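You operate a simulated robot arm through the tools that you are given. There is no shell and no other tool. Be economical: measure what you need, move in short steps, check, and stop when the job is done.

Carry out the task below with a simulated two-armed robot. There is one attempt and no reset: what you move stays moved.

Task
Take the lid off the coffee tin on the grey table top and lay it down there.

The check looks at the end state, three seconds after you hand in, the way a careful person would. Anything else that was tipped, shoved, dropped, spilled or broken makes it a failure. Lids that push on must go on centred and level and be pressed home; caps that screw on are set level and turned clockwise until they are tight.

Robot
Two 7-joint arms with two-finger parallel grippers on one trunk, on a base that drives. Base frame: it is fixed to the floor where the robot stands at the start and does not move with it; the origin is under the middle of the robot, x ahead of it, y to its left, z up; the surface under the hand at the start is at about z = 0.78. Readings come in m, degrees, newtons and seconds.
The left shoulder is at the start at [0.03, 0.119, 0.935], the right one opposite. With the tool pointing down near the work surface each hand reaches from about 0.28 to 0.68 m from the robot's upright axis, wherever it stands, measured 20 degrees to its own side. Payload 3.43 kg a hand.
Tool frame (each hand has its own): the origin (TCP) lies between the finger pads and is the grasp point; the fingertips stand 0.03 m ahead of it; z points along the fingers, y is the line along which they close. Largest opening 0.094 m; finger width 0.028, thickness 0.01; the body of the gripper, 0.05 by 0.096 m, starts 0.055 m behind the TCP.
Orientation is that of the tool frame in the base frame, as a unit quaternion [w, x, y, z]. With the fingers straight down and closing along the base's y, the tool's x points along the base's -x, its y along +y and its z along -z.

Tools
- The arms move only by the tool jog_arm. It takes "left_motion", "right_motion" or both (then of equal length, played together; a hand with none holds still); each is a list of rows, each a list of 7 numbers: the finger opening in m, from 0 to 0.094, then the shift along the base's x, y, z in m, then the turn, a rotation vector about the base's x, y, z in degrees. In form: [[claw, tx, ty, tz, ax, ay, az], ...]. A call has 1 to 12 rows; each row is the pose to reach, as a shift and turn from the pose commanded when the call began. A row lasts 0.2 s, in which the tool goes at most 0.05 m and 8.6 degrees; a call with a longer step from one row to the next is refused whole, and so is a gripper value outside its range. A pose out of reach is approached as far as the arm can. The call stops where the force on the tool passes 40 N (or 10 N more than at its start, if that is more) or the arm is blocked; 0.2 s more then pass. Each finger travels about 0.072 m/s and halts on what it meets, pressing with about 23 N; the grip force reading is that of the motor and also rises with nothing between the fingers. The clock runs only during rows and for 0.2 s after the last one: add rows that repeat a pose to give the fingers time. The reply holds the time, the measured pose of the TCP, the force on the tool along the base axes, the opening and the grip force, in the units named above and with some noise, with the torque about the TCP (base axes, N m) and any sound that the robot's microphone picked up.
- Cameras (640 x 400 px; columns grow to the right, rows downward): "scene" is now at [0.0445, 0.0254, 1.6434]; the picture's right is [0.34, -0.94, 0.00], its down [-0.69, -0.25, -0.68] and it looks along [0.64, 0.23, -0.73] (base axes); focal length 253 px, centre (320, 200). "left" rides on the left gripper at [0.076, -0.014, -0.103] in its tool frame; the picture's right is [0.18, 0.98, 0.00], its down [-0.75, 0.14, -0.64] and it looks along [-0.63, 0.12, 0.77] (tool axes); focal length 243 px, centre (320, 200). "right" rides on the right gripper at [0.076, 0.014, -0.103] in its tool frame; the picture's right is [-0.18, 0.98, 0.00], its down [-0.75, -0.14, -0.64] and it looks along [-0.63, -0.12, 0.77] (tool axes); focal length 243 px, centre (320, 200). There is no depth. A picture from a camera that has moved, and an enlarged one, comes with that camera's place and axes in the base frame and with its lens.
- grab_frame(camera): a new picture of that camera. The clock stands still meanwhile.
- raise_lower(by): slides the trunk up (or, below 0, down) by that many m; the arms and the scene camera ride with it, the base frame stays. It gives what a move gives, with no picture.
- steer(legs): drives the robot by 1 to 6 legs, each [ahead, turn to the left] in m and degrees, along the robot's own axes; the way and the turn of a leg run together, so that a leg with both is an arc; at most 1.5 m and 180 degrees a leg. The arms and the cameras ride along, it lands a little off, and it stops where it bumps. It gives what a move gives.
- head_to(pan, tilt): turns the head with the scene camera to pan (to the left, within 143 degrees either way) and tilt (down, from -29 to 69), counted from straight ahead of the robot. It gives what a move gives.
- enlarge(camera, box): a new picture of the part [left, top, right, bottom] of that camera's present view, enlarged. The clock stands still meanwhile.
- hand_in(): hands the job in; it is judged then, once.

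Work in short steps. Places have to be worked out from the pictures, the camera data and where the tool is seen: move nearer, look again, correct. Check each grasp and each placing, and mend what went wrong. You have 120 turns and 92 pictures in all, those below and enlarged ones among them. Open the grippers and draw the arms clear of the work before you hand the job in, unless the task says otherwise; then end with one line.

The tools are called after "Request:" as a command line: name --argument value ..., lists and objects as JSON in quotes. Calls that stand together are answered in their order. jog_arm: Moves the arms, as the interface text tells. Its arguments: {"type":"object","properties":{"left_motion":{"type":"array"},"right_motion":{"type":"array"}},"required":[]} The other tools are called the same way: raise_lower (by) slides the trunk up or down; steer (legs) drives the base; head_to (pan, tilt) turns the head that bears the scene camera; grab_frame (camera) takes a picture; enlarge (camera, box) takes an enlarged picture of a part of a camera's view; hand_in () hands the job in.

At the start:

```text
t: 0.0
left_tcp_pos: [0.5152, 0.2962, 1.1326]
left_tool_rot: [0.001, -0.001, 1.0, 0.0]
left_contact_force: [0.0, -0.5, 0.3]
left_torque: [-0.01, -0.01, 0.02]
left_gripper_width: 0.0943
left_grasp_force: 0.1
right_tcp_pos: [0.358, -0.0612, 1.071]
right_tool_rot: [0.0, 0.0, 1.0, 0.0]
right_contact_force: [-1.0, -0.2, 0.1]
right_torque: [0.03, 0.01, 0.0]
right_gripper_width: 0.0937
right_grasp_force: 0.0
trunk travel left (down, up): [-0.2, 0.21]
robot x, y, heading: [-0.0014, 0.002, 0.0]
head pan, tilt: [20.1, 47.1]
```

scene: 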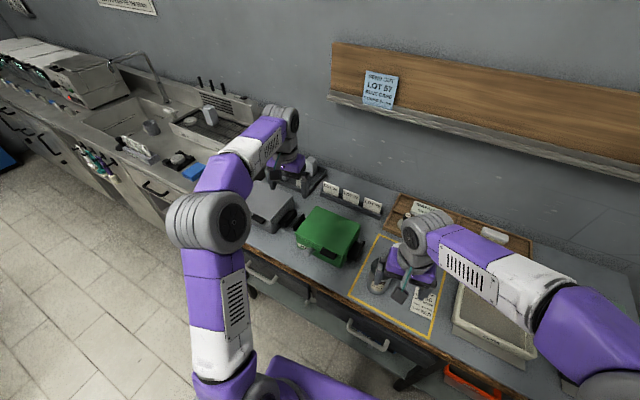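
right: 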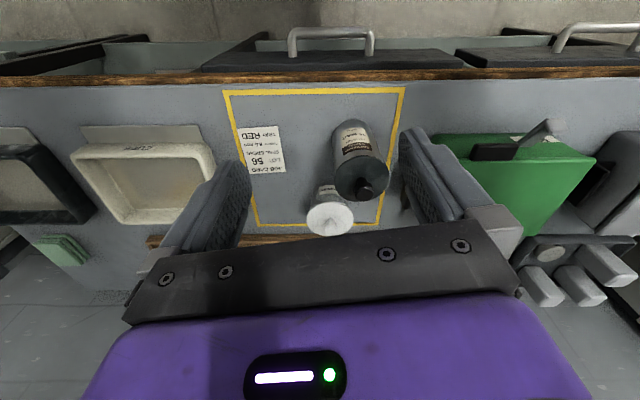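
left: 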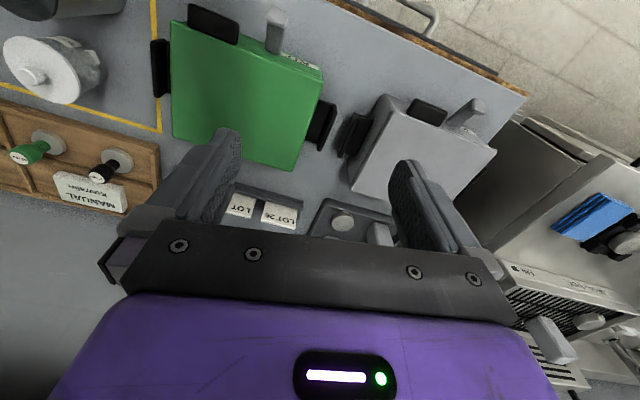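

Two containers stand in the yellow frame: a dark one with a black knob and a white one. I'll enlarge to read their labels.

Request:
enlarge --camera "right" --box '[220, 80, 420, 250]'

Request:
enlarge --camera "scene" --box '[340, 180, 560, 360]'

Request:
enlarge --camera "left" --box '[0, 0, 200, 220]'

```text
2.35 times, centred on (320, 165) of right
camera zoom: at [0.2816, -0.0474, 1.1737], right [0.18, 0.98, 0.0], down [0.75, -0.14, 0.64], along [0.63, -0.12, -0.77], focal length 571 px, centre (320, 282)
```

zoom: 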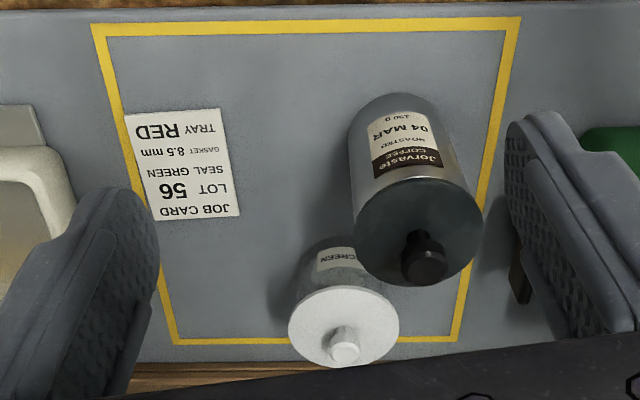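

```text
2.22 times, centred on (450, 270) of scene
camera zoom: at [0.0445, 0.0254, 1.6434], right [0.34, -0.94, 0.0], down [-0.69, -0.25, -0.68], along [0.64, 0.23, -0.73], focal length 563 px, centre (31, 44)
```

zoom: 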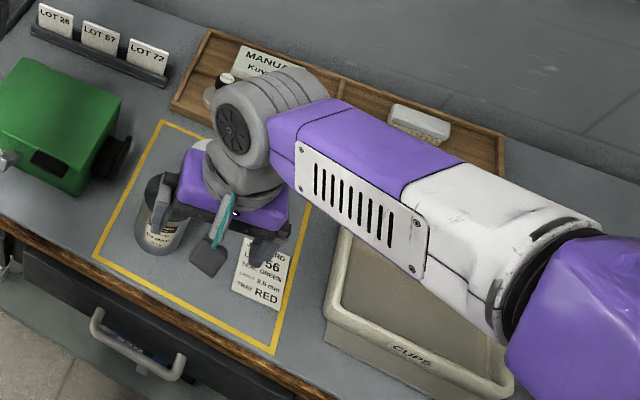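

```text
1.82 times, centred on (100, 110) of left
camera zoom: at [0.4396, 0.2819, 1.2363], right [-0.18, 0.98, 0.0], down [0.75, 0.14, 0.64], along [0.63, 0.12, -0.77], focal length 441 px, centre (720, 364)
```

zoom: 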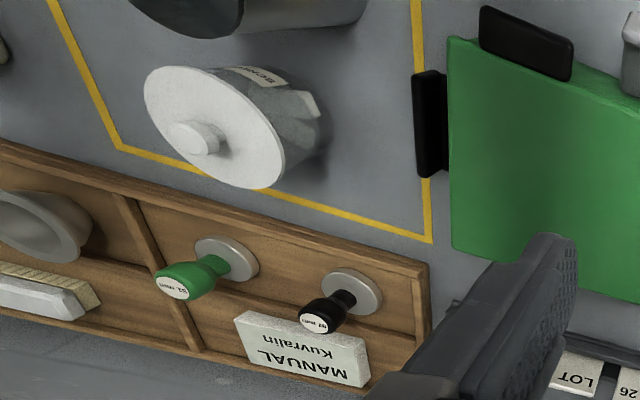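

The dark tin labelled coffee, with the black knob lid, is the target. I put the lid near (0.48, -0.02, 0.90), so I'll bring the right hand above it in two steps and look again.

Request:
jog_arm --right_motion '[[0.094, 0.0, 0.02, 0.0, 0, 0, 0], [0.094, 0.04, 0.04, 0.0, 0, 0, 0], [0.094, 0.07, 0.04, 0.0, 0, 0, 0], [0.094, 0.07, 0.04, 0.0, 0, 0, 0]]'

Request:
grab_frame --camera "right"

```text
t: 1.0
left_tcp_pos: [0.5156, 0.2968, 1.1333]
left_tool_rot: [0.001, 0.0, 1.0, 0.001]
left_contact_force: [0.6, 0.0, -0.7]
left_torque: [0.01, -0.01, 0.0]
left_gripper_width: 0.0939
left_grasp_force: 0.1
right_tcp_pos: [0.4286, -0.0207, 1.069]
right_tool_rot: [0.0, 0.0, 1.0, 0.0]
right_contact_force: [1.0, 0.1, -0.2]
right_torque: [0.01, 0.0, 0.02]
right_gripper_width: 0.0937
right_grasp_force: 0.1
trunk travel left (down, up): [-0.2, 0.21]
robot x, y, heading: [0.0002, 0.0004, -0.0]
head pan, tilt: [20.1, 47.1]
```

```text
85 pictures are left
camera right: at [0.3515, -0.0073, 1.1725], right [0.18, 0.98, 0.0], down [0.75, -0.14, 0.64], along [0.63, -0.12, -0.77], focal length 243 px, centre (320, 200)
```

right: 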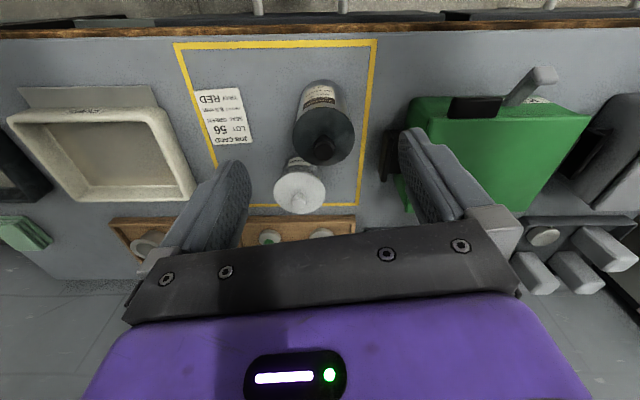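

Triangulating the two right-hand views puts the lid centre at about (0.473, -0.027, 0.907), 0.072 m across, with the knob top near 0.94. I'll move above it and look again.

Request:
jog_arm --right_motion '[[0.094, 0.03, -0.005, 0.0, 0, 0, 0], [0.094, 0.045, -0.006, -0.02, 0, 0, 0], [0.07, 0.045, -0.006, -0.05, 0, 0, 0], [0.07, 0.045, -0.006, -0.05, 0, 0, 0]]'

Request:
grab_frame --camera "right"

Request:
enlarge --camera "left" --box '[0, 0, 200, 125]'

```text
t: 2.0
left_tcp_pos: [0.515, 0.2957, 1.1333]
left_tool_rot: [0.001, 0.0, 1.0, 0.001]
left_contact_force: [0.8, 0.3, 0.0]
left_torque: [0.03, 0.0, 0.01]
left_gripper_width: 0.0939
left_grasp_force: 0.0
right_tcp_pos: [0.4736, -0.0263, 1.0191]
right_tool_rot: [0.0, -0.001, 1.0, 0.0]
right_contact_force: [0.2, -0.4, 0.0]
right_torque: [0.0, 0.01, 0.02]
right_gripper_width: 0.0701
right_grasp_force: 0.1
trunk travel left (down, up): [-0.2, 0.21]
robot x, y, heading: [-0.0033, -0.0011, 0.1]
head pan, tilt: [20.1, 47.1]
```

```text
84 pictures are left
camera right: at [0.3978, -0.013, 1.1225], right [0.18, 0.98, 0.0], down [0.75, -0.14, 0.64], along [0.63, -0.12, -0.77], focal length 243 px, centre (320, 200)
```

right: 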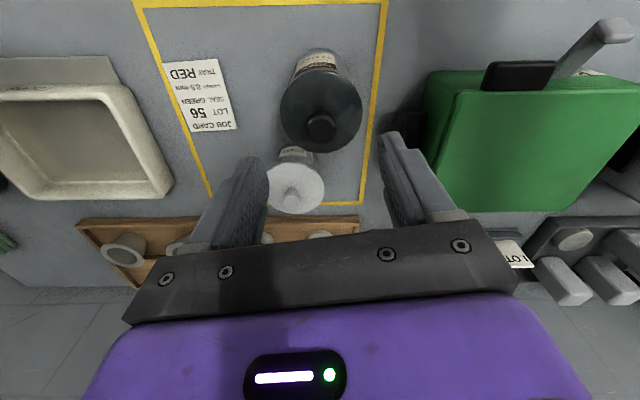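

```text
3.20 times, centred on (100, 62) of left
camera zoom: at [0.4394, 0.2818, 1.2364], right [-0.18, 0.98, 0.0], down [0.75, 0.14, 0.64], along [0.63, 0.12, -0.77], focal length 776 px, centre (1024, 640)
```

zoom: 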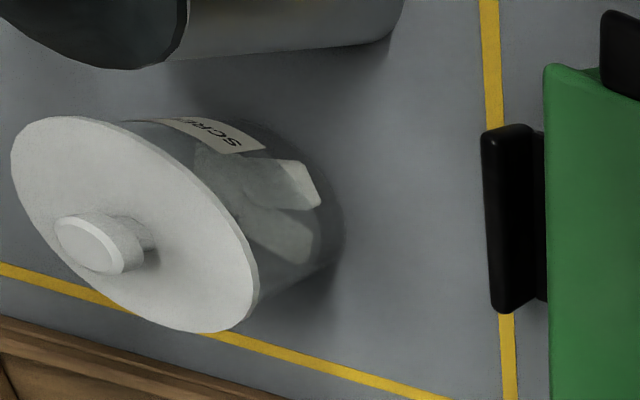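

The estimate holds: knob at about (0.475, -0.028), top near 0.94. I'll lower the fingers straddling the knob, with the tips just above the lid.

Request:
jog_arm --right_motion '[[0.06, 0.001, -0.0015, -0.02, 0, 0, 0], [0.06, 0.001, -0.0015, -0.04, 0, 0, 0], [0.06, 0.001, -0.0015, -0.055, 0, 0, 0], [0.06, 0.001, -0.0015, -0.065, 0, 0, 0], [0.06, 0.001, -0.0015, -0.072, 0, 0, 0]]'

Request:
grab_frame --camera "right"

Request:
enlarge --camera "scene" --box '[330, 200, 490, 300]'

```text
t: 3.2
left_tcp_pos: [0.5156, 0.2956, 1.133]
left_tool_rot: [0.0, 0.0, 1.0, 0.001]
left_contact_force: [0.0, -0.3, -0.1]
left_torque: [0.03, 0.0, -0.02]
left_gripper_width: 0.0938
left_grasp_force: 0.0
right_tcp_pos: [0.474, -0.0278, 0.9489]
right_tool_rot: [-0.001, 0.0, 1.0, 0.0]
right_contact_force: [0.3, -0.2, 0.0]
right_torque: [-0.02, 0.01, -0.01]
right_gripper_width: 0.0602
right_grasp_force: 0.0
trunk travel left (down, up): [-0.2, 0.21]
robot x, y, heading: [-0.0029, -0.0028, 0.0]
head pan, tilt: [20.1, 47.1]
```

```text
82 pictures are left
camera right: at [0.3976, -0.0147, 1.0505], right [0.18, 0.98, 0.0], down [0.75, -0.14, 0.64], along [0.63, -0.12, -0.77], focal length 243 px, centre (320, 200)
```

right: 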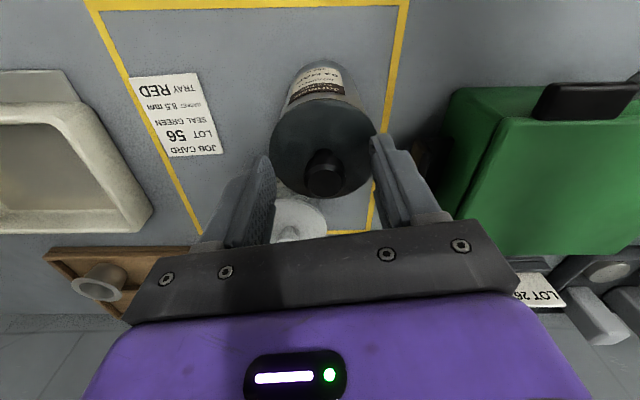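

```text
4.00 times, centred on (410, 250) of scene
camera zoom: at [0.0446, 0.0255, 1.6434], right [0.34, -0.94, 0.0], down [-0.69, -0.25, -0.68], along [0.64, 0.23, -0.73], focal length 1014 px, centre (-40, 0)
```

zoom: 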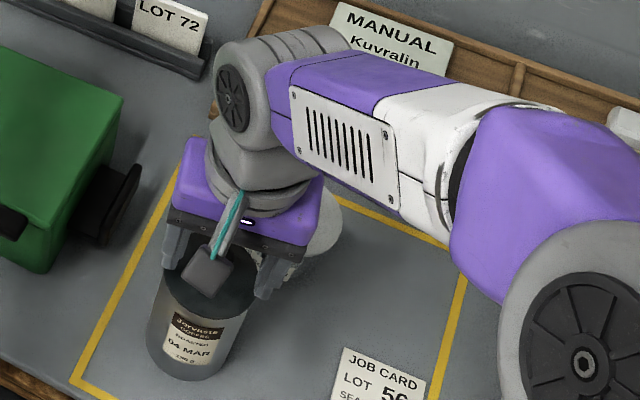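

The knob is centred between the fingers in y. I judge its top to be about 1 cm above the fingertips, so I'll lower 1 cm more and close on it.

Request:
jog_arm --right_motion '[[0.05, 0, 0, -0.004, 0, 0, 0], [0.04, 0, 0, -0.008, 0, 0, 0], [0.04, 0, 0, -0.01, 0, 0, 0], [0.04, 0, 0, -0.01, 0, 0, 0]]'

Request:
enlarge --camera "right" --box '[200, 50, 440, 240]'

```text
t: 4.2
left_tcp_pos: [0.5151, 0.2957, 1.133]
left_tool_rot: [0.001, 0.0, 1.0, 0.0]
left_contact_force: [-0.2, -0.2, -0.3]
left_torque: [0.0, -0.03, -0.01]
left_gripper_width: 0.0938
left_grasp_force: 0.1
right_tcp_pos: [0.4749, -0.0291, 0.9373]
right_tool_rot: [0.0, 0.0, 1.0, 0.0]
right_contact_force: [-0.5, 0.1, 0.5]
right_torque: [-0.01, 0.03, 0.01]
right_gripper_width: 0.0399
right_grasp_force: 0.0
trunk travel left (down, up): [-0.2, 0.21]
robot x, y, heading: [-0.0015, 0.0018, 0.0]
head pan, tilt: [20.1, 47.1]
```

```text
2.11 times, centred on (320, 145) of right
camera zoom: at [0.3978, -0.0147, 1.0409], right [0.18, 0.98, 0.0], down [0.75, -0.14, 0.64], along [0.63, -0.12, -0.77], focal length 511 px, centre (320, 316)
```

zoom: 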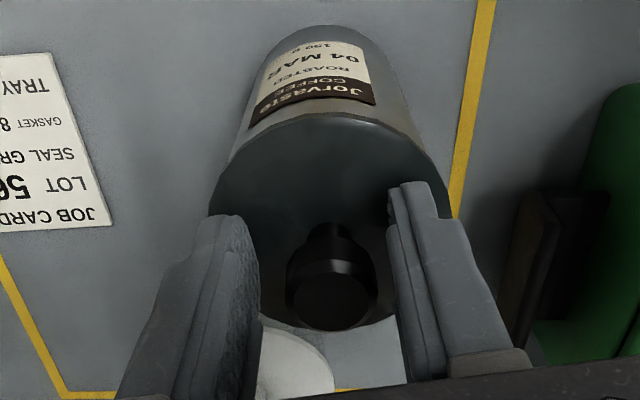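

The knob head is between the pads and the tips sit just over the lid. Closing now.

Request:
jog_arm --right_motion '[[0.028, 0, 0, 0, 0, 0, 0], [0.018, 0, 0, 0, 0, 0, 0], [0.01, 0, 0, 0, 0, 0, 0], [0.01, 0, 0, 0, 0, 0, 0], [0.01, 0, 0, 0, 0, 0, 0]]'

Request:
enlarge --camera "right" --box '[200, 50, 440, 240]'

```text
t: 5.4
left_tcp_pos: [0.5149, 0.2961, 1.1328]
left_tool_rot: [0.001, 0.0, 1.0, 0.0]
left_contact_force: [-0.2, 0.6, 0.7]
left_torque: [-0.06, 0.0, -0.01]
left_gripper_width: 0.094
left_grasp_force: 0.1
right_tcp_pos: [0.4734, -0.0289, 0.9385]
right_tool_rot: [0.0, 0.0, 1.0, -0.001]
right_contact_force: [0.0, 0.0, 0.2]
right_torque: [-0.01, -0.05, 0.03]
right_gripper_width: 0.0249
right_grasp_force: 22.8
trunk travel left (down, up): [-0.2, 0.21]
robot x, y, heading: [0.0002, 0.0028, 0.0]
head pan, tilt: [20.1, 47.1]
heard: snap
```

```text
2.11 times, centred on (320, 145) of right
camera zoom: at [0.3978, -0.0147, 1.041], right [0.18, 0.98, 0.0], down [0.75, -0.14, 0.64], along [0.63, -0.12, -0.77], focal length 511 px, centre (320, 316)
```

zoom: 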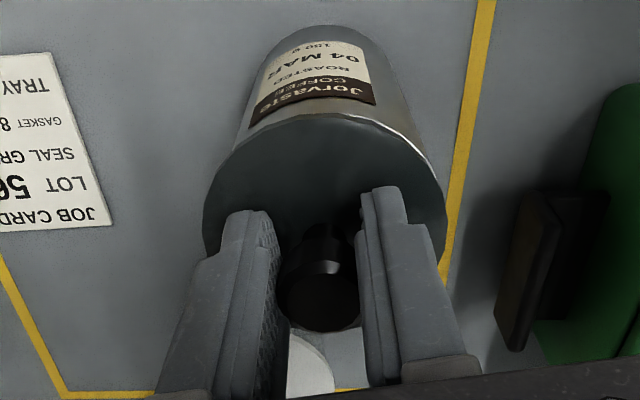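

The grip holds at 25 mm, and a snap was heard with silver rim now showing, so the lid seems to have come loose. I'll lift gently and check that the tin stays put.

Request:
jog_arm --right_motion '[[0.01, 0, 0, 0.003, 0, 0, 0], [0.01, 0, 0, 0.006, 0, 0, 0], [0.01, 0, 0, 0.01, 0, 0, 0], [0.01, 0, 0, 0.014, 0, 0, 0]]'

Request:
enlarge --camera "right" --box '[200, 50, 440, 240]'

Request:
enlarge --camera "scene" --box '[330, 200, 490, 300]'

```text
t: 6.4
left_tcp_pos: [0.5158, 0.2967, 1.1341]
left_tool_rot: [0.001, 0.0, 1.0, 0.0]
left_contact_force: [-0.1, -0.3, -0.8]
left_torque: [0.02, -0.03, -0.05]
left_gripper_width: 0.0941
left_grasp_force: 0.1
right_tcp_pos: [0.4738, -0.0286, 0.9534]
right_tool_rot: [0.0, 0.0, 1.0, 0.0]
right_contact_force: [0.1, -0.3, -0.5]
right_torque: [0.01, 0.03, -0.01]
right_gripper_width: 0.0247
right_grasp_force: 22.9
trunk travel left (down, up): [-0.2, 0.21]
robot x, y, heading: [-0.0006, -0.0015, -0.1]
head pan, tilt: [20.1, 47.1]
```

```text
2.11 times, centred on (320, 145) of right
camera zoom: at [0.3968, -0.0149, 1.0562], right [0.18, 0.98, 0.0], down [0.75, -0.14, 0.64], along [0.63, -0.12, -0.77], focal length 511 px, centre (320, 316)
```

zoom: 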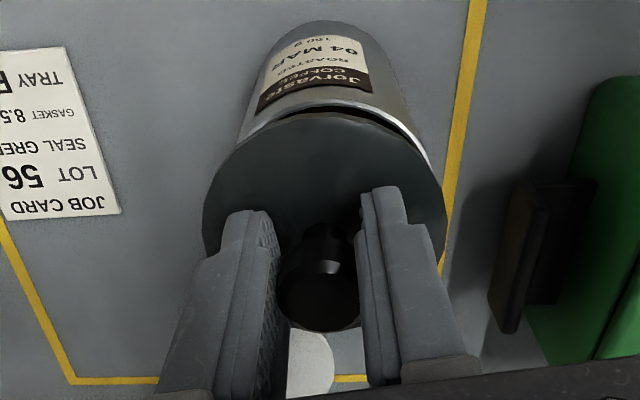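

```text
4.00 times, centred on (410, 250) of scene
camera zoom: at [0.0444, 0.0254, 1.6434], right [0.34, -0.94, 0.0], down [-0.69, -0.25, -0.68], along [0.64, 0.23, -0.73], focal length 1014 px, centre (-40, 0)
```

zoom: 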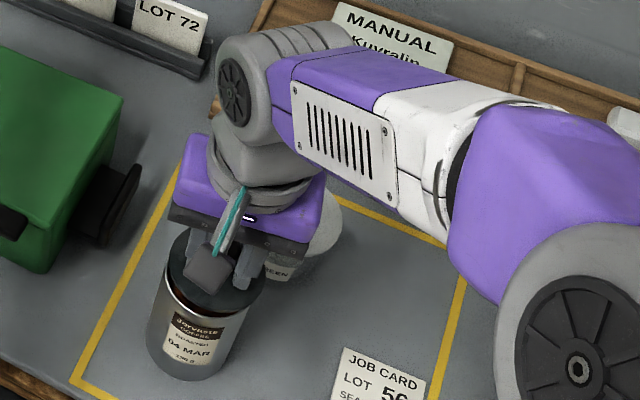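

The lid is free and the tin hasn't moved. The open patch behind the job card, at about (0.59, -0.19), is clear of the jar, card and tray. I'll lift and carry the lid over that spot.

Request:
jog_arm --right_motion '[[0.01, 0, 0, 0.025, 0, 0, 0], [0.01, 0, 0, 0.05, 0, 0, 0], [0.01, 0, 0, 0.08, 0, 0, 0], [0.01, 0.01, -0.03, 0.08, 0, 0, 0], [0.01, 0.03, -0.06, 0.08, 0, 0, 0], [0.01, 0.055, -0.09, 0.08, 0, 0, 0], [0.01, 0.08, -0.12, 0.08, 0, 0, 0], [0.01, 0.1, -0.15, 0.08, 0, 0, 0], [0.01, 0.116, -0.161, 0.08, 0, 0, 0], [0.01, 0.116, -0.161, 0.08, 0, 0, 0]]'

Request:
grab_frame --camera "right"

Request:
grab_frame --camera "scene"

Request:
grab_frame --camera "left"

```text
t: 8.6
left_tcp_pos: [0.5154, 0.296, 1.1331]
left_tool_rot: [0.001, 0.0, 1.0, 0.001]
left_contact_force: [0.6, 0.6, 0.1]
left_torque: [0.0, 0.03, 0.0]
left_gripper_width: 0.0942
left_grasp_force: 0.2
right_tcp_pos: [0.5891, -0.1892, 1.0332]
right_tool_rot: [0.0, 0.0, 1.0, 0.0]
right_contact_force: [0.0, 0.0, -0.7]
right_torque: [-0.01, 0.04, -0.04]
right_gripper_width: 0.0249
right_grasp_force: 23.4
trunk travel left (down, up): [-0.2, 0.21]
robot x, y, heading: [-0.0001, 0.0024, -0.2]
head pan, tilt: [20.1, 47.1]
```

```text
76 pictures are left
camera right: at [0.5128, -0.1756, 1.1362], right [0.18, 0.98, 0.0], down [0.75, -0.14, 0.64], along [0.63, -0.12, -0.77], focal length 243 px, centre (320, 200)
```

right: 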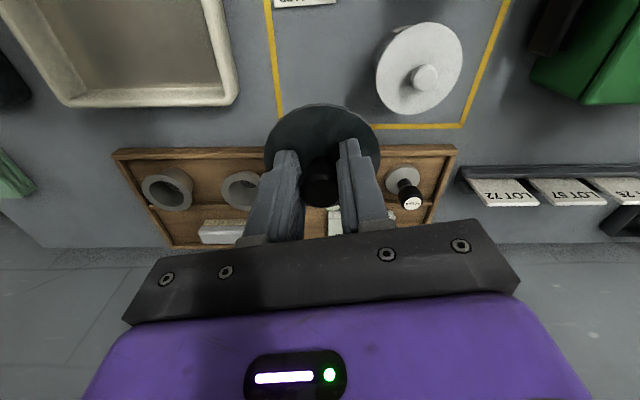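

```text
75 pictures are left
camera scene: at [0.0441, 0.0254, 1.6434], right [0.34, -0.94, 0.0], down [-0.69, -0.25, -0.68], along [0.64, 0.23, -0.73], focal length 253 px, centre (320, 200)
```

scene: 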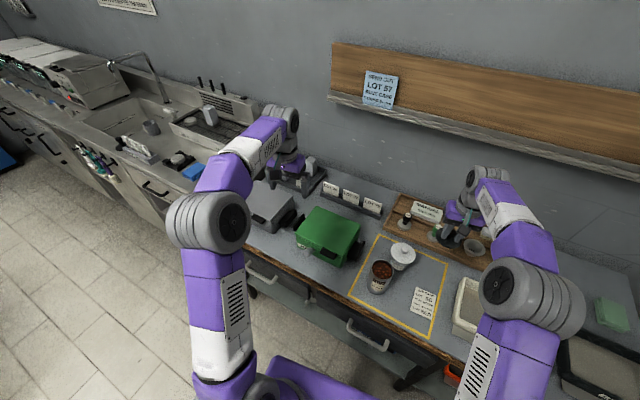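

```text
74 pictures are left
camera left: at [0.4394, 0.2818, 1.2364], right [-0.18, 0.98, 0.0], down [0.75, 0.14, 0.64], along [0.63, 0.12, -0.77], focal length 243 px, centre (320, 200)
```

left: 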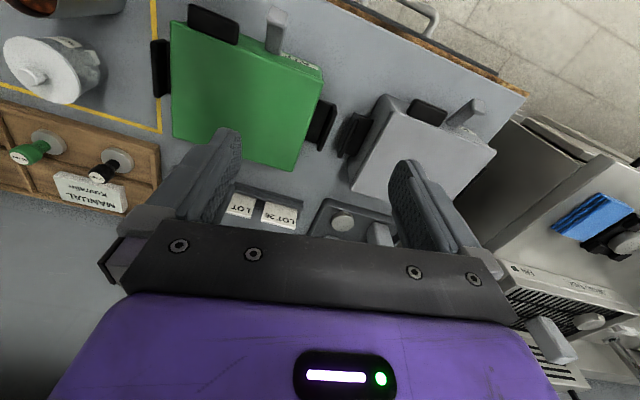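

The target spot is clear: the jar lid's edge is near y=-0.13, the frame line at -0.245, the card's edge at x≈0.518 and the back line at 0.652. I'll shift to (0.585, -0.20) and descend to about 0.86.

Request:
jog_arm --right_motion '[[0.01, -0.004, -0.011, 0.0, 0, 0, 0], [0.01, -0.004, -0.011, -0.04, 0, 0, 0], [0.01, -0.004, -0.011, -0.08, 0, 0, 0], [0.01, -0.004, -0.011, -0.12, 0, 0, 0], [0.01, -0.004, -0.011, -0.155, 0, 0, 0], [0.01, -0.004, -0.011, -0.175, 0, 0, 0], [0.01, -0.004, -0.011, -0.175, 0, 0, 0]]'

Request:
grab_frame --camera "right"

Request:
enlarge --camera "scene" --box '[360, 190, 520, 290]'

```text
t: 10.2
left_tcp_pos: [0.5145, 0.2958, 1.1341]
left_tool_rot: [0.001, 0.0, 1.0, 0.001]
left_contact_force: [0.3, -0.3, 0.7]
left_torque: [-0.01, -0.03, -0.01]
left_gripper_width: 0.094
left_grasp_force: 0.1
right_tcp_pos: [0.5871, -0.1997, 0.8575]
right_tool_rot: [0.0, 0.0, 1.0, -0.001]
right_contact_force: [0.0, 0.0, 0.6]
right_torque: [-0.02, 0.01, 0.02]
right_gripper_width: 0.025
right_grasp_force: 22.7
trunk travel left (down, up): [-0.2, 0.21]
robot x, y, heading: [0.0018, 0.0032, 0.0]
head pan, tilt: [20.1, 47.1]
```

```text
73 pictures are left
camera right: at [0.5103, -0.1863, 0.9604], right [0.18, 0.98, 0.0], down [0.75, -0.14, 0.64], along [0.63, -0.12, -0.77], focal length 243 px, centre (320, 200)
```

right: 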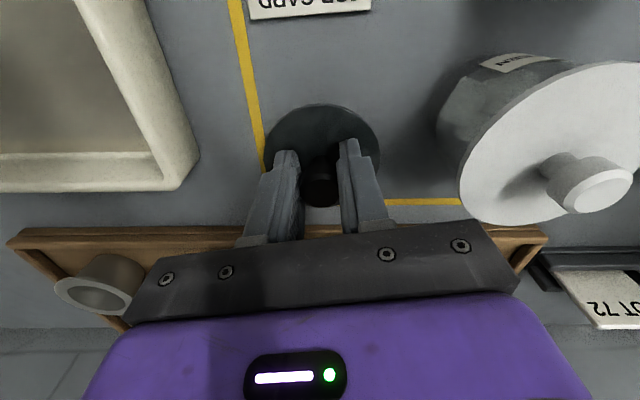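

```text
4.00 times, centred on (440, 240) of scene
camera zoom: at [0.0443, 0.0255, 1.6434], right [0.34, -0.94, 0.0], down [-0.69, -0.25, -0.68], along [0.64, 0.23, -0.73], focal length 1014 px, centre (-160, 40)
```

zoom: 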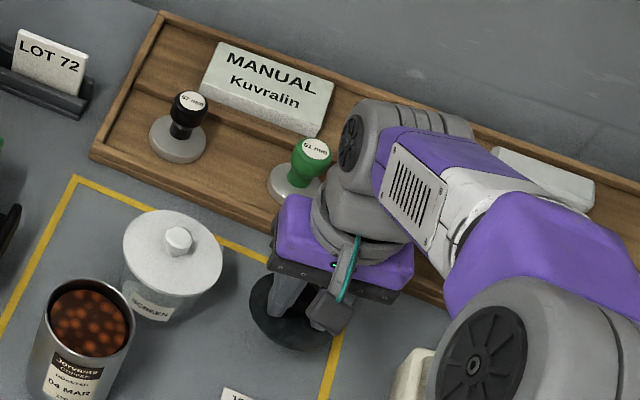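

Clear all around. I'll lower slowly and watch the force for contact.

Request:
jog_arm --right_motion '[[0.01, 0, 0, -0.007, 0, 0, 0], [0.01, 0, 0, -0.014, 0, 0, 0], [0.01, 0, 0, -0.02, 0, 0, 0], [0.01, 0, 0, -0.025, 0, 0, 0], [0.01, 0, 0, -0.028, 0, 0, 0]]'

Request:
enlarge --camera "right" --box '[220, 60, 420, 220]'

```text
t: 11.4
left_tcp_pos: [0.5149, 0.2951, 1.1339]
left_tool_rot: [0.001, 0.0, 1.0, -0.001]
left_contact_force: [0.8, 0.0, 0.2]
left_torque: [-0.02, 0.02, -0.03]
left_gripper_width: 0.0939
left_grasp_force: 0.1
right_tcp_pos: [0.5848, -0.2005, 0.8295]
right_tool_rot: [0.0, 0.0, 1.0, 0.0]
right_contact_force: [0.2, 0.6, 0.2]
right_torque: [0.0, -0.01, 0.03]
right_gripper_width: 0.0246
right_grasp_force: 23.3
trunk travel left (down, up): [-0.2, 0.21]
robot x, y, heading: [-0.0, 0.0018, -0.1]
head pan, tilt: [20.1, 47.1]
```

```text
2.50 times, centred on (320, 140) of right
camera zoom: at [0.5095, -0.1869, 0.9321], right [0.18, 0.98, 0.0], down [0.75, -0.14, 0.64], along [0.63, -0.12, -0.77], focal length 606 px, centre (320, 350)
```

zoom: 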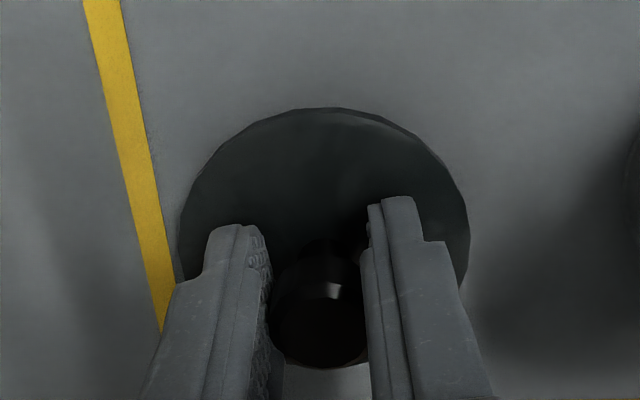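

Still no contact at 0.8295, so I'll go down in 2 mm steps.

Request:
jog_arm --right_motion '[[0.01, 0, 0, -0.002, 0, 0, 0], [0.01, 0, 0, -0.004, 0, 0, 0], [0.01, 0, 0, -0.006, 0, 0, 0], [0.01, 0, 0, -0.006, 0, 0, 0]]'

```text
t: 12.4
left_tcp_pos: [0.5156, 0.2963, 1.1333]
left_tool_rot: [0.001, 0.001, 1.0, -0.001]
left_contact_force: [0.2, 0.1, 0.4]
left_torque: [0.04, -0.02, -0.01]
left_gripper_width: 0.0941
left_grasp_force: 0.0
right_tcp_pos: [0.5856, -0.2014, 0.824]
right_tool_rot: [0.0, 0.0, 1.0, 0.001]
right_contact_force: [-0.3, 0.5, -0.7]
right_torque: [0.0, -0.04, 0.0]
right_gripper_width: 0.0245
right_grasp_force: 23.4
trunk travel left (down, up): [-0.2, 0.21]
robot x, y, heading: [0.0004, -0.0002, -0.1]
head pan, tilt: [20.1, 47.1]
```

No contact yet at 0.824, so I'll continue.

Request:
jog_arm --right_motion '[[0.01, 0, 0, -0.0015, 0, 0, 0], [0.01, 0, 0, -0.003, 0, 0, 0], [0.01, 0, 0, -0.003, 0, 0, 0]]'

Request:
enlarge --camera "right" --box '[220, 60, 420, 220]'

```text
t: 13.2
left_tcp_pos: [0.5145, 0.2978, 1.1333]
left_tool_rot: [0.0, 0.0, 1.0, -0.001]
left_contact_force: [-0.7, 0.0, 0.2]
left_torque: [0.0, 0.0, 0.02]
left_gripper_width: 0.094
left_grasp_force: 0.1
right_tcp_pos: [0.586, -0.2011, 0.8202]
right_tool_rot: [0.0, 0.0, 1.0, 0.0]
right_contact_force: [-0.2, 0.5, -1.3]
right_torque: [-0.02, -0.01, 0.0]
right_gripper_width: 0.0246
right_grasp_force: 22.7
trunk travel left (down, up): [-0.2, 0.21]
robot x, y, heading: [-0.0001, -0.0015, -0.2]
head pan, tilt: [20.1, 47.1]
```

```text
2.50 times, centred on (320, 140) of right
camera zoom: at [0.5094, -0.187, 0.9234], right [0.18, 0.98, 0.0], down [0.75, -0.14, 0.64], along [0.63, -0.12, -0.77], focal length 606 px, centre (320, 350)
```

zoom: 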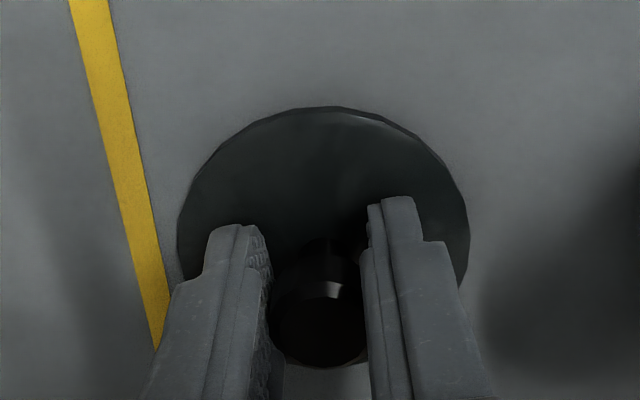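

Still only noise in the force reading, so I'll keep easing down.

Request:
jog_arm --right_motion '[[0.01, 0, 0, -0.0015, 0, 0, 0], [0.01, 0, 0, -0.003, 0, 0, 0], [0.01, 0, 0, -0.003, 0, 0, 0]]'

```text
t: 14.0
left_tcp_pos: [0.5148, 0.2968, 1.1331]
left_tool_rot: [0.001, 0.0, 1.0, 0.0]
left_contact_force: [0.0, 0.0, -0.1]
left_torque: [0.04, -0.02, 0.0]
left_gripper_width: 0.0938
left_grasp_force: 0.1
right_tcp_pos: [0.5861, -0.201, 0.8175]
right_tool_rot: [0.0, 0.0, 1.0, 0.0]
right_contact_force: [0.4, -0.8, 6.9]
right_torque: [-0.03, 0.17, 0.04]
right_gripper_width: 0.0247
right_grasp_force: 22.9
trunk travel left (down, up): [-0.2, 0.21]
robot x, y, heading: [-0.0005, 0.001, -0.0]
head pan, tilt: [20.1, 47.1]
```

The force has risen to 6.9 N, so the lid is on the table. I'll open modestly and look before lifting.

Request:
jog_arm --right_motion '[[0.03, 0, 0, 0, 0, 0, 0], [0.04, 0, 0, 0, 0, 0, 0], [0.05, 0, 0, 0.001, 0, 0, 0], [0.05, 0, 0, 0.001, 0, 0, 0]]'

Request:
enlarge --camera "right" --box '[220, 60, 420, 220]'

```text
t: 15.0
left_tcp_pos: [0.5153, 0.2963, 1.1328]
left_tool_rot: [0.002, 0.0, 1.0, 0.0]
left_contact_force: [0.2, -0.8, -0.6]
left_torque: [0.01, 0.02, 0.0]
left_gripper_width: 0.094
left_grasp_force: 0.1
right_tcp_pos: [0.5871, -0.2008, 0.8197]
right_tool_rot: [0.001, 0.0, 1.0, -0.001]
right_contact_force: [-0.6, 0.5, 1.1]
right_torque: [-0.01, 0.04, -0.03]
right_gripper_width: 0.05
right_grasp_force: 0.0
trunk travel left (down, up): [-0.2, 0.21]
robot x, y, heading: [0.0016, 0.0006, 0.1]
head pan, tilt: [20.1, 47.1]
```

```text
2.50 times, centred on (320, 140) of right
camera zoom: at [0.5095, -0.1869, 0.9219], right [0.18, 0.98, 0.0], down [0.75, -0.14, 0.64], along [0.63, -0.12, -0.77], focal length 606 px, centre (320, 350)
```

zoom: 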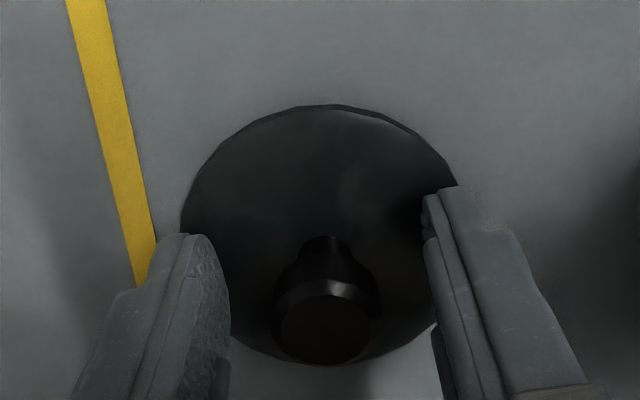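

The lid is released and lies flat. I'll lift straight up to z≈1.04, draw the arm back to the right, and check.

Request:
jog_arm --right_motion '[[0.05, 0, 0, 0.02, 0, 0, 0], [0.05, 0, 0, 0.05, 0, 0, 0], [0.05, 0, 0, 0.09, 0, 0, 0], [0.05, 0, 0, 0.135, 0, 0, 0], [0.05, 0, 0, 0.18, 0, 0, 0], [0.05, 0, 0, 0.22, 0, 0, 0], [0.05, -0.04, -0.02, 0.22, 0, 0, 0], [0.05, -0.08, -0.04, 0.22, 0, 0, 0], [0.05, -0.12, -0.06, 0.22, 0, 0, 0], [0.05, -0.16, -0.08, 0.22, 0, 0, 0], [0.05, -0.16, -0.08, 0.22, 0, 0, 0]]'

Request:
grab_frame --camera "right"

Request:
enlarge --camera "scene" --box '[330, 190, 530, 340]'

```text
t: 17.4
left_tcp_pos: [0.515, 0.2961, 1.1331]
left_tool_rot: [0.0, 0.0, 1.0, 0.0]
left_contact_force: [0.0, -0.8, -0.5]
left_torque: [-0.01, 0.02, -0.01]
left_gripper_width: 0.0941
left_grasp_force: 0.0
right_tcp_pos: [0.4281, -0.282, 1.0386]
right_tool_rot: [0.0, 0.0, 1.0, 0.0]
right_contact_force: [0.5, 0.4, 0.0]
right_torque: [0.0, 0.01, 0.0]
right_gripper_width: 0.0497
right_grasp_force: 0.0
trunk travel left (down, up): [-0.2, 0.21]
robot x, y, heading: [0.0015, 0.0005, -0.0]
head pan, tilt: [20.1, 47.1]
```

```text
68 pictures are left
camera right: at [0.351, -0.2676, 1.1413], right [0.18, 0.98, 0.0], down [0.75, -0.14, 0.64], along [0.63, -0.12, -0.77], focal length 243 px, centre (320, 200)
```

right: 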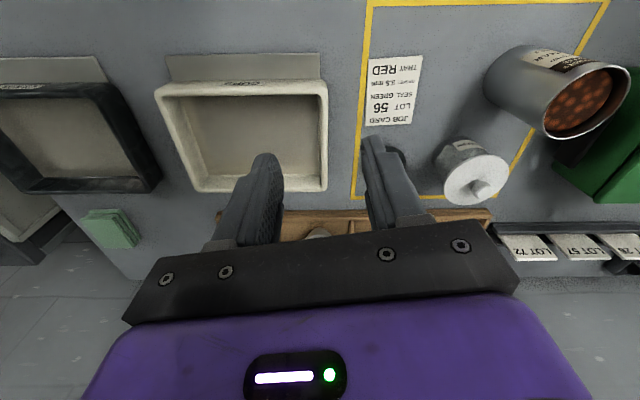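

```text
2.67 times, centred on (430, 265) of scene
camera zoom: at [0.0454, 0.0258, 1.6433], right [0.34, -0.94, 0.0], down [-0.69, -0.25, -0.68], along [0.64, 0.23, -0.73], focal length 676 px, centre (27, 27)
```

zoom: 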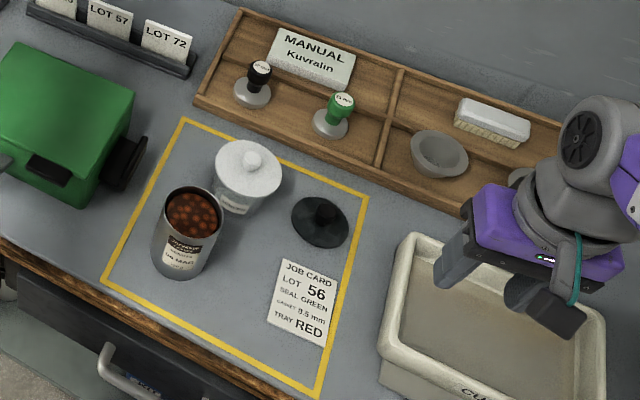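

The lid lies flat on the table, the tin stands open where it was, nothing else has moved and the arms are clear. Handing in.

Request:
hand_in

```text
The job is handed in.
```

The coffee tin's lid is off and lies flat on the grey table top behind the job card; the tin still stands upright, and nothing else was disturbed.
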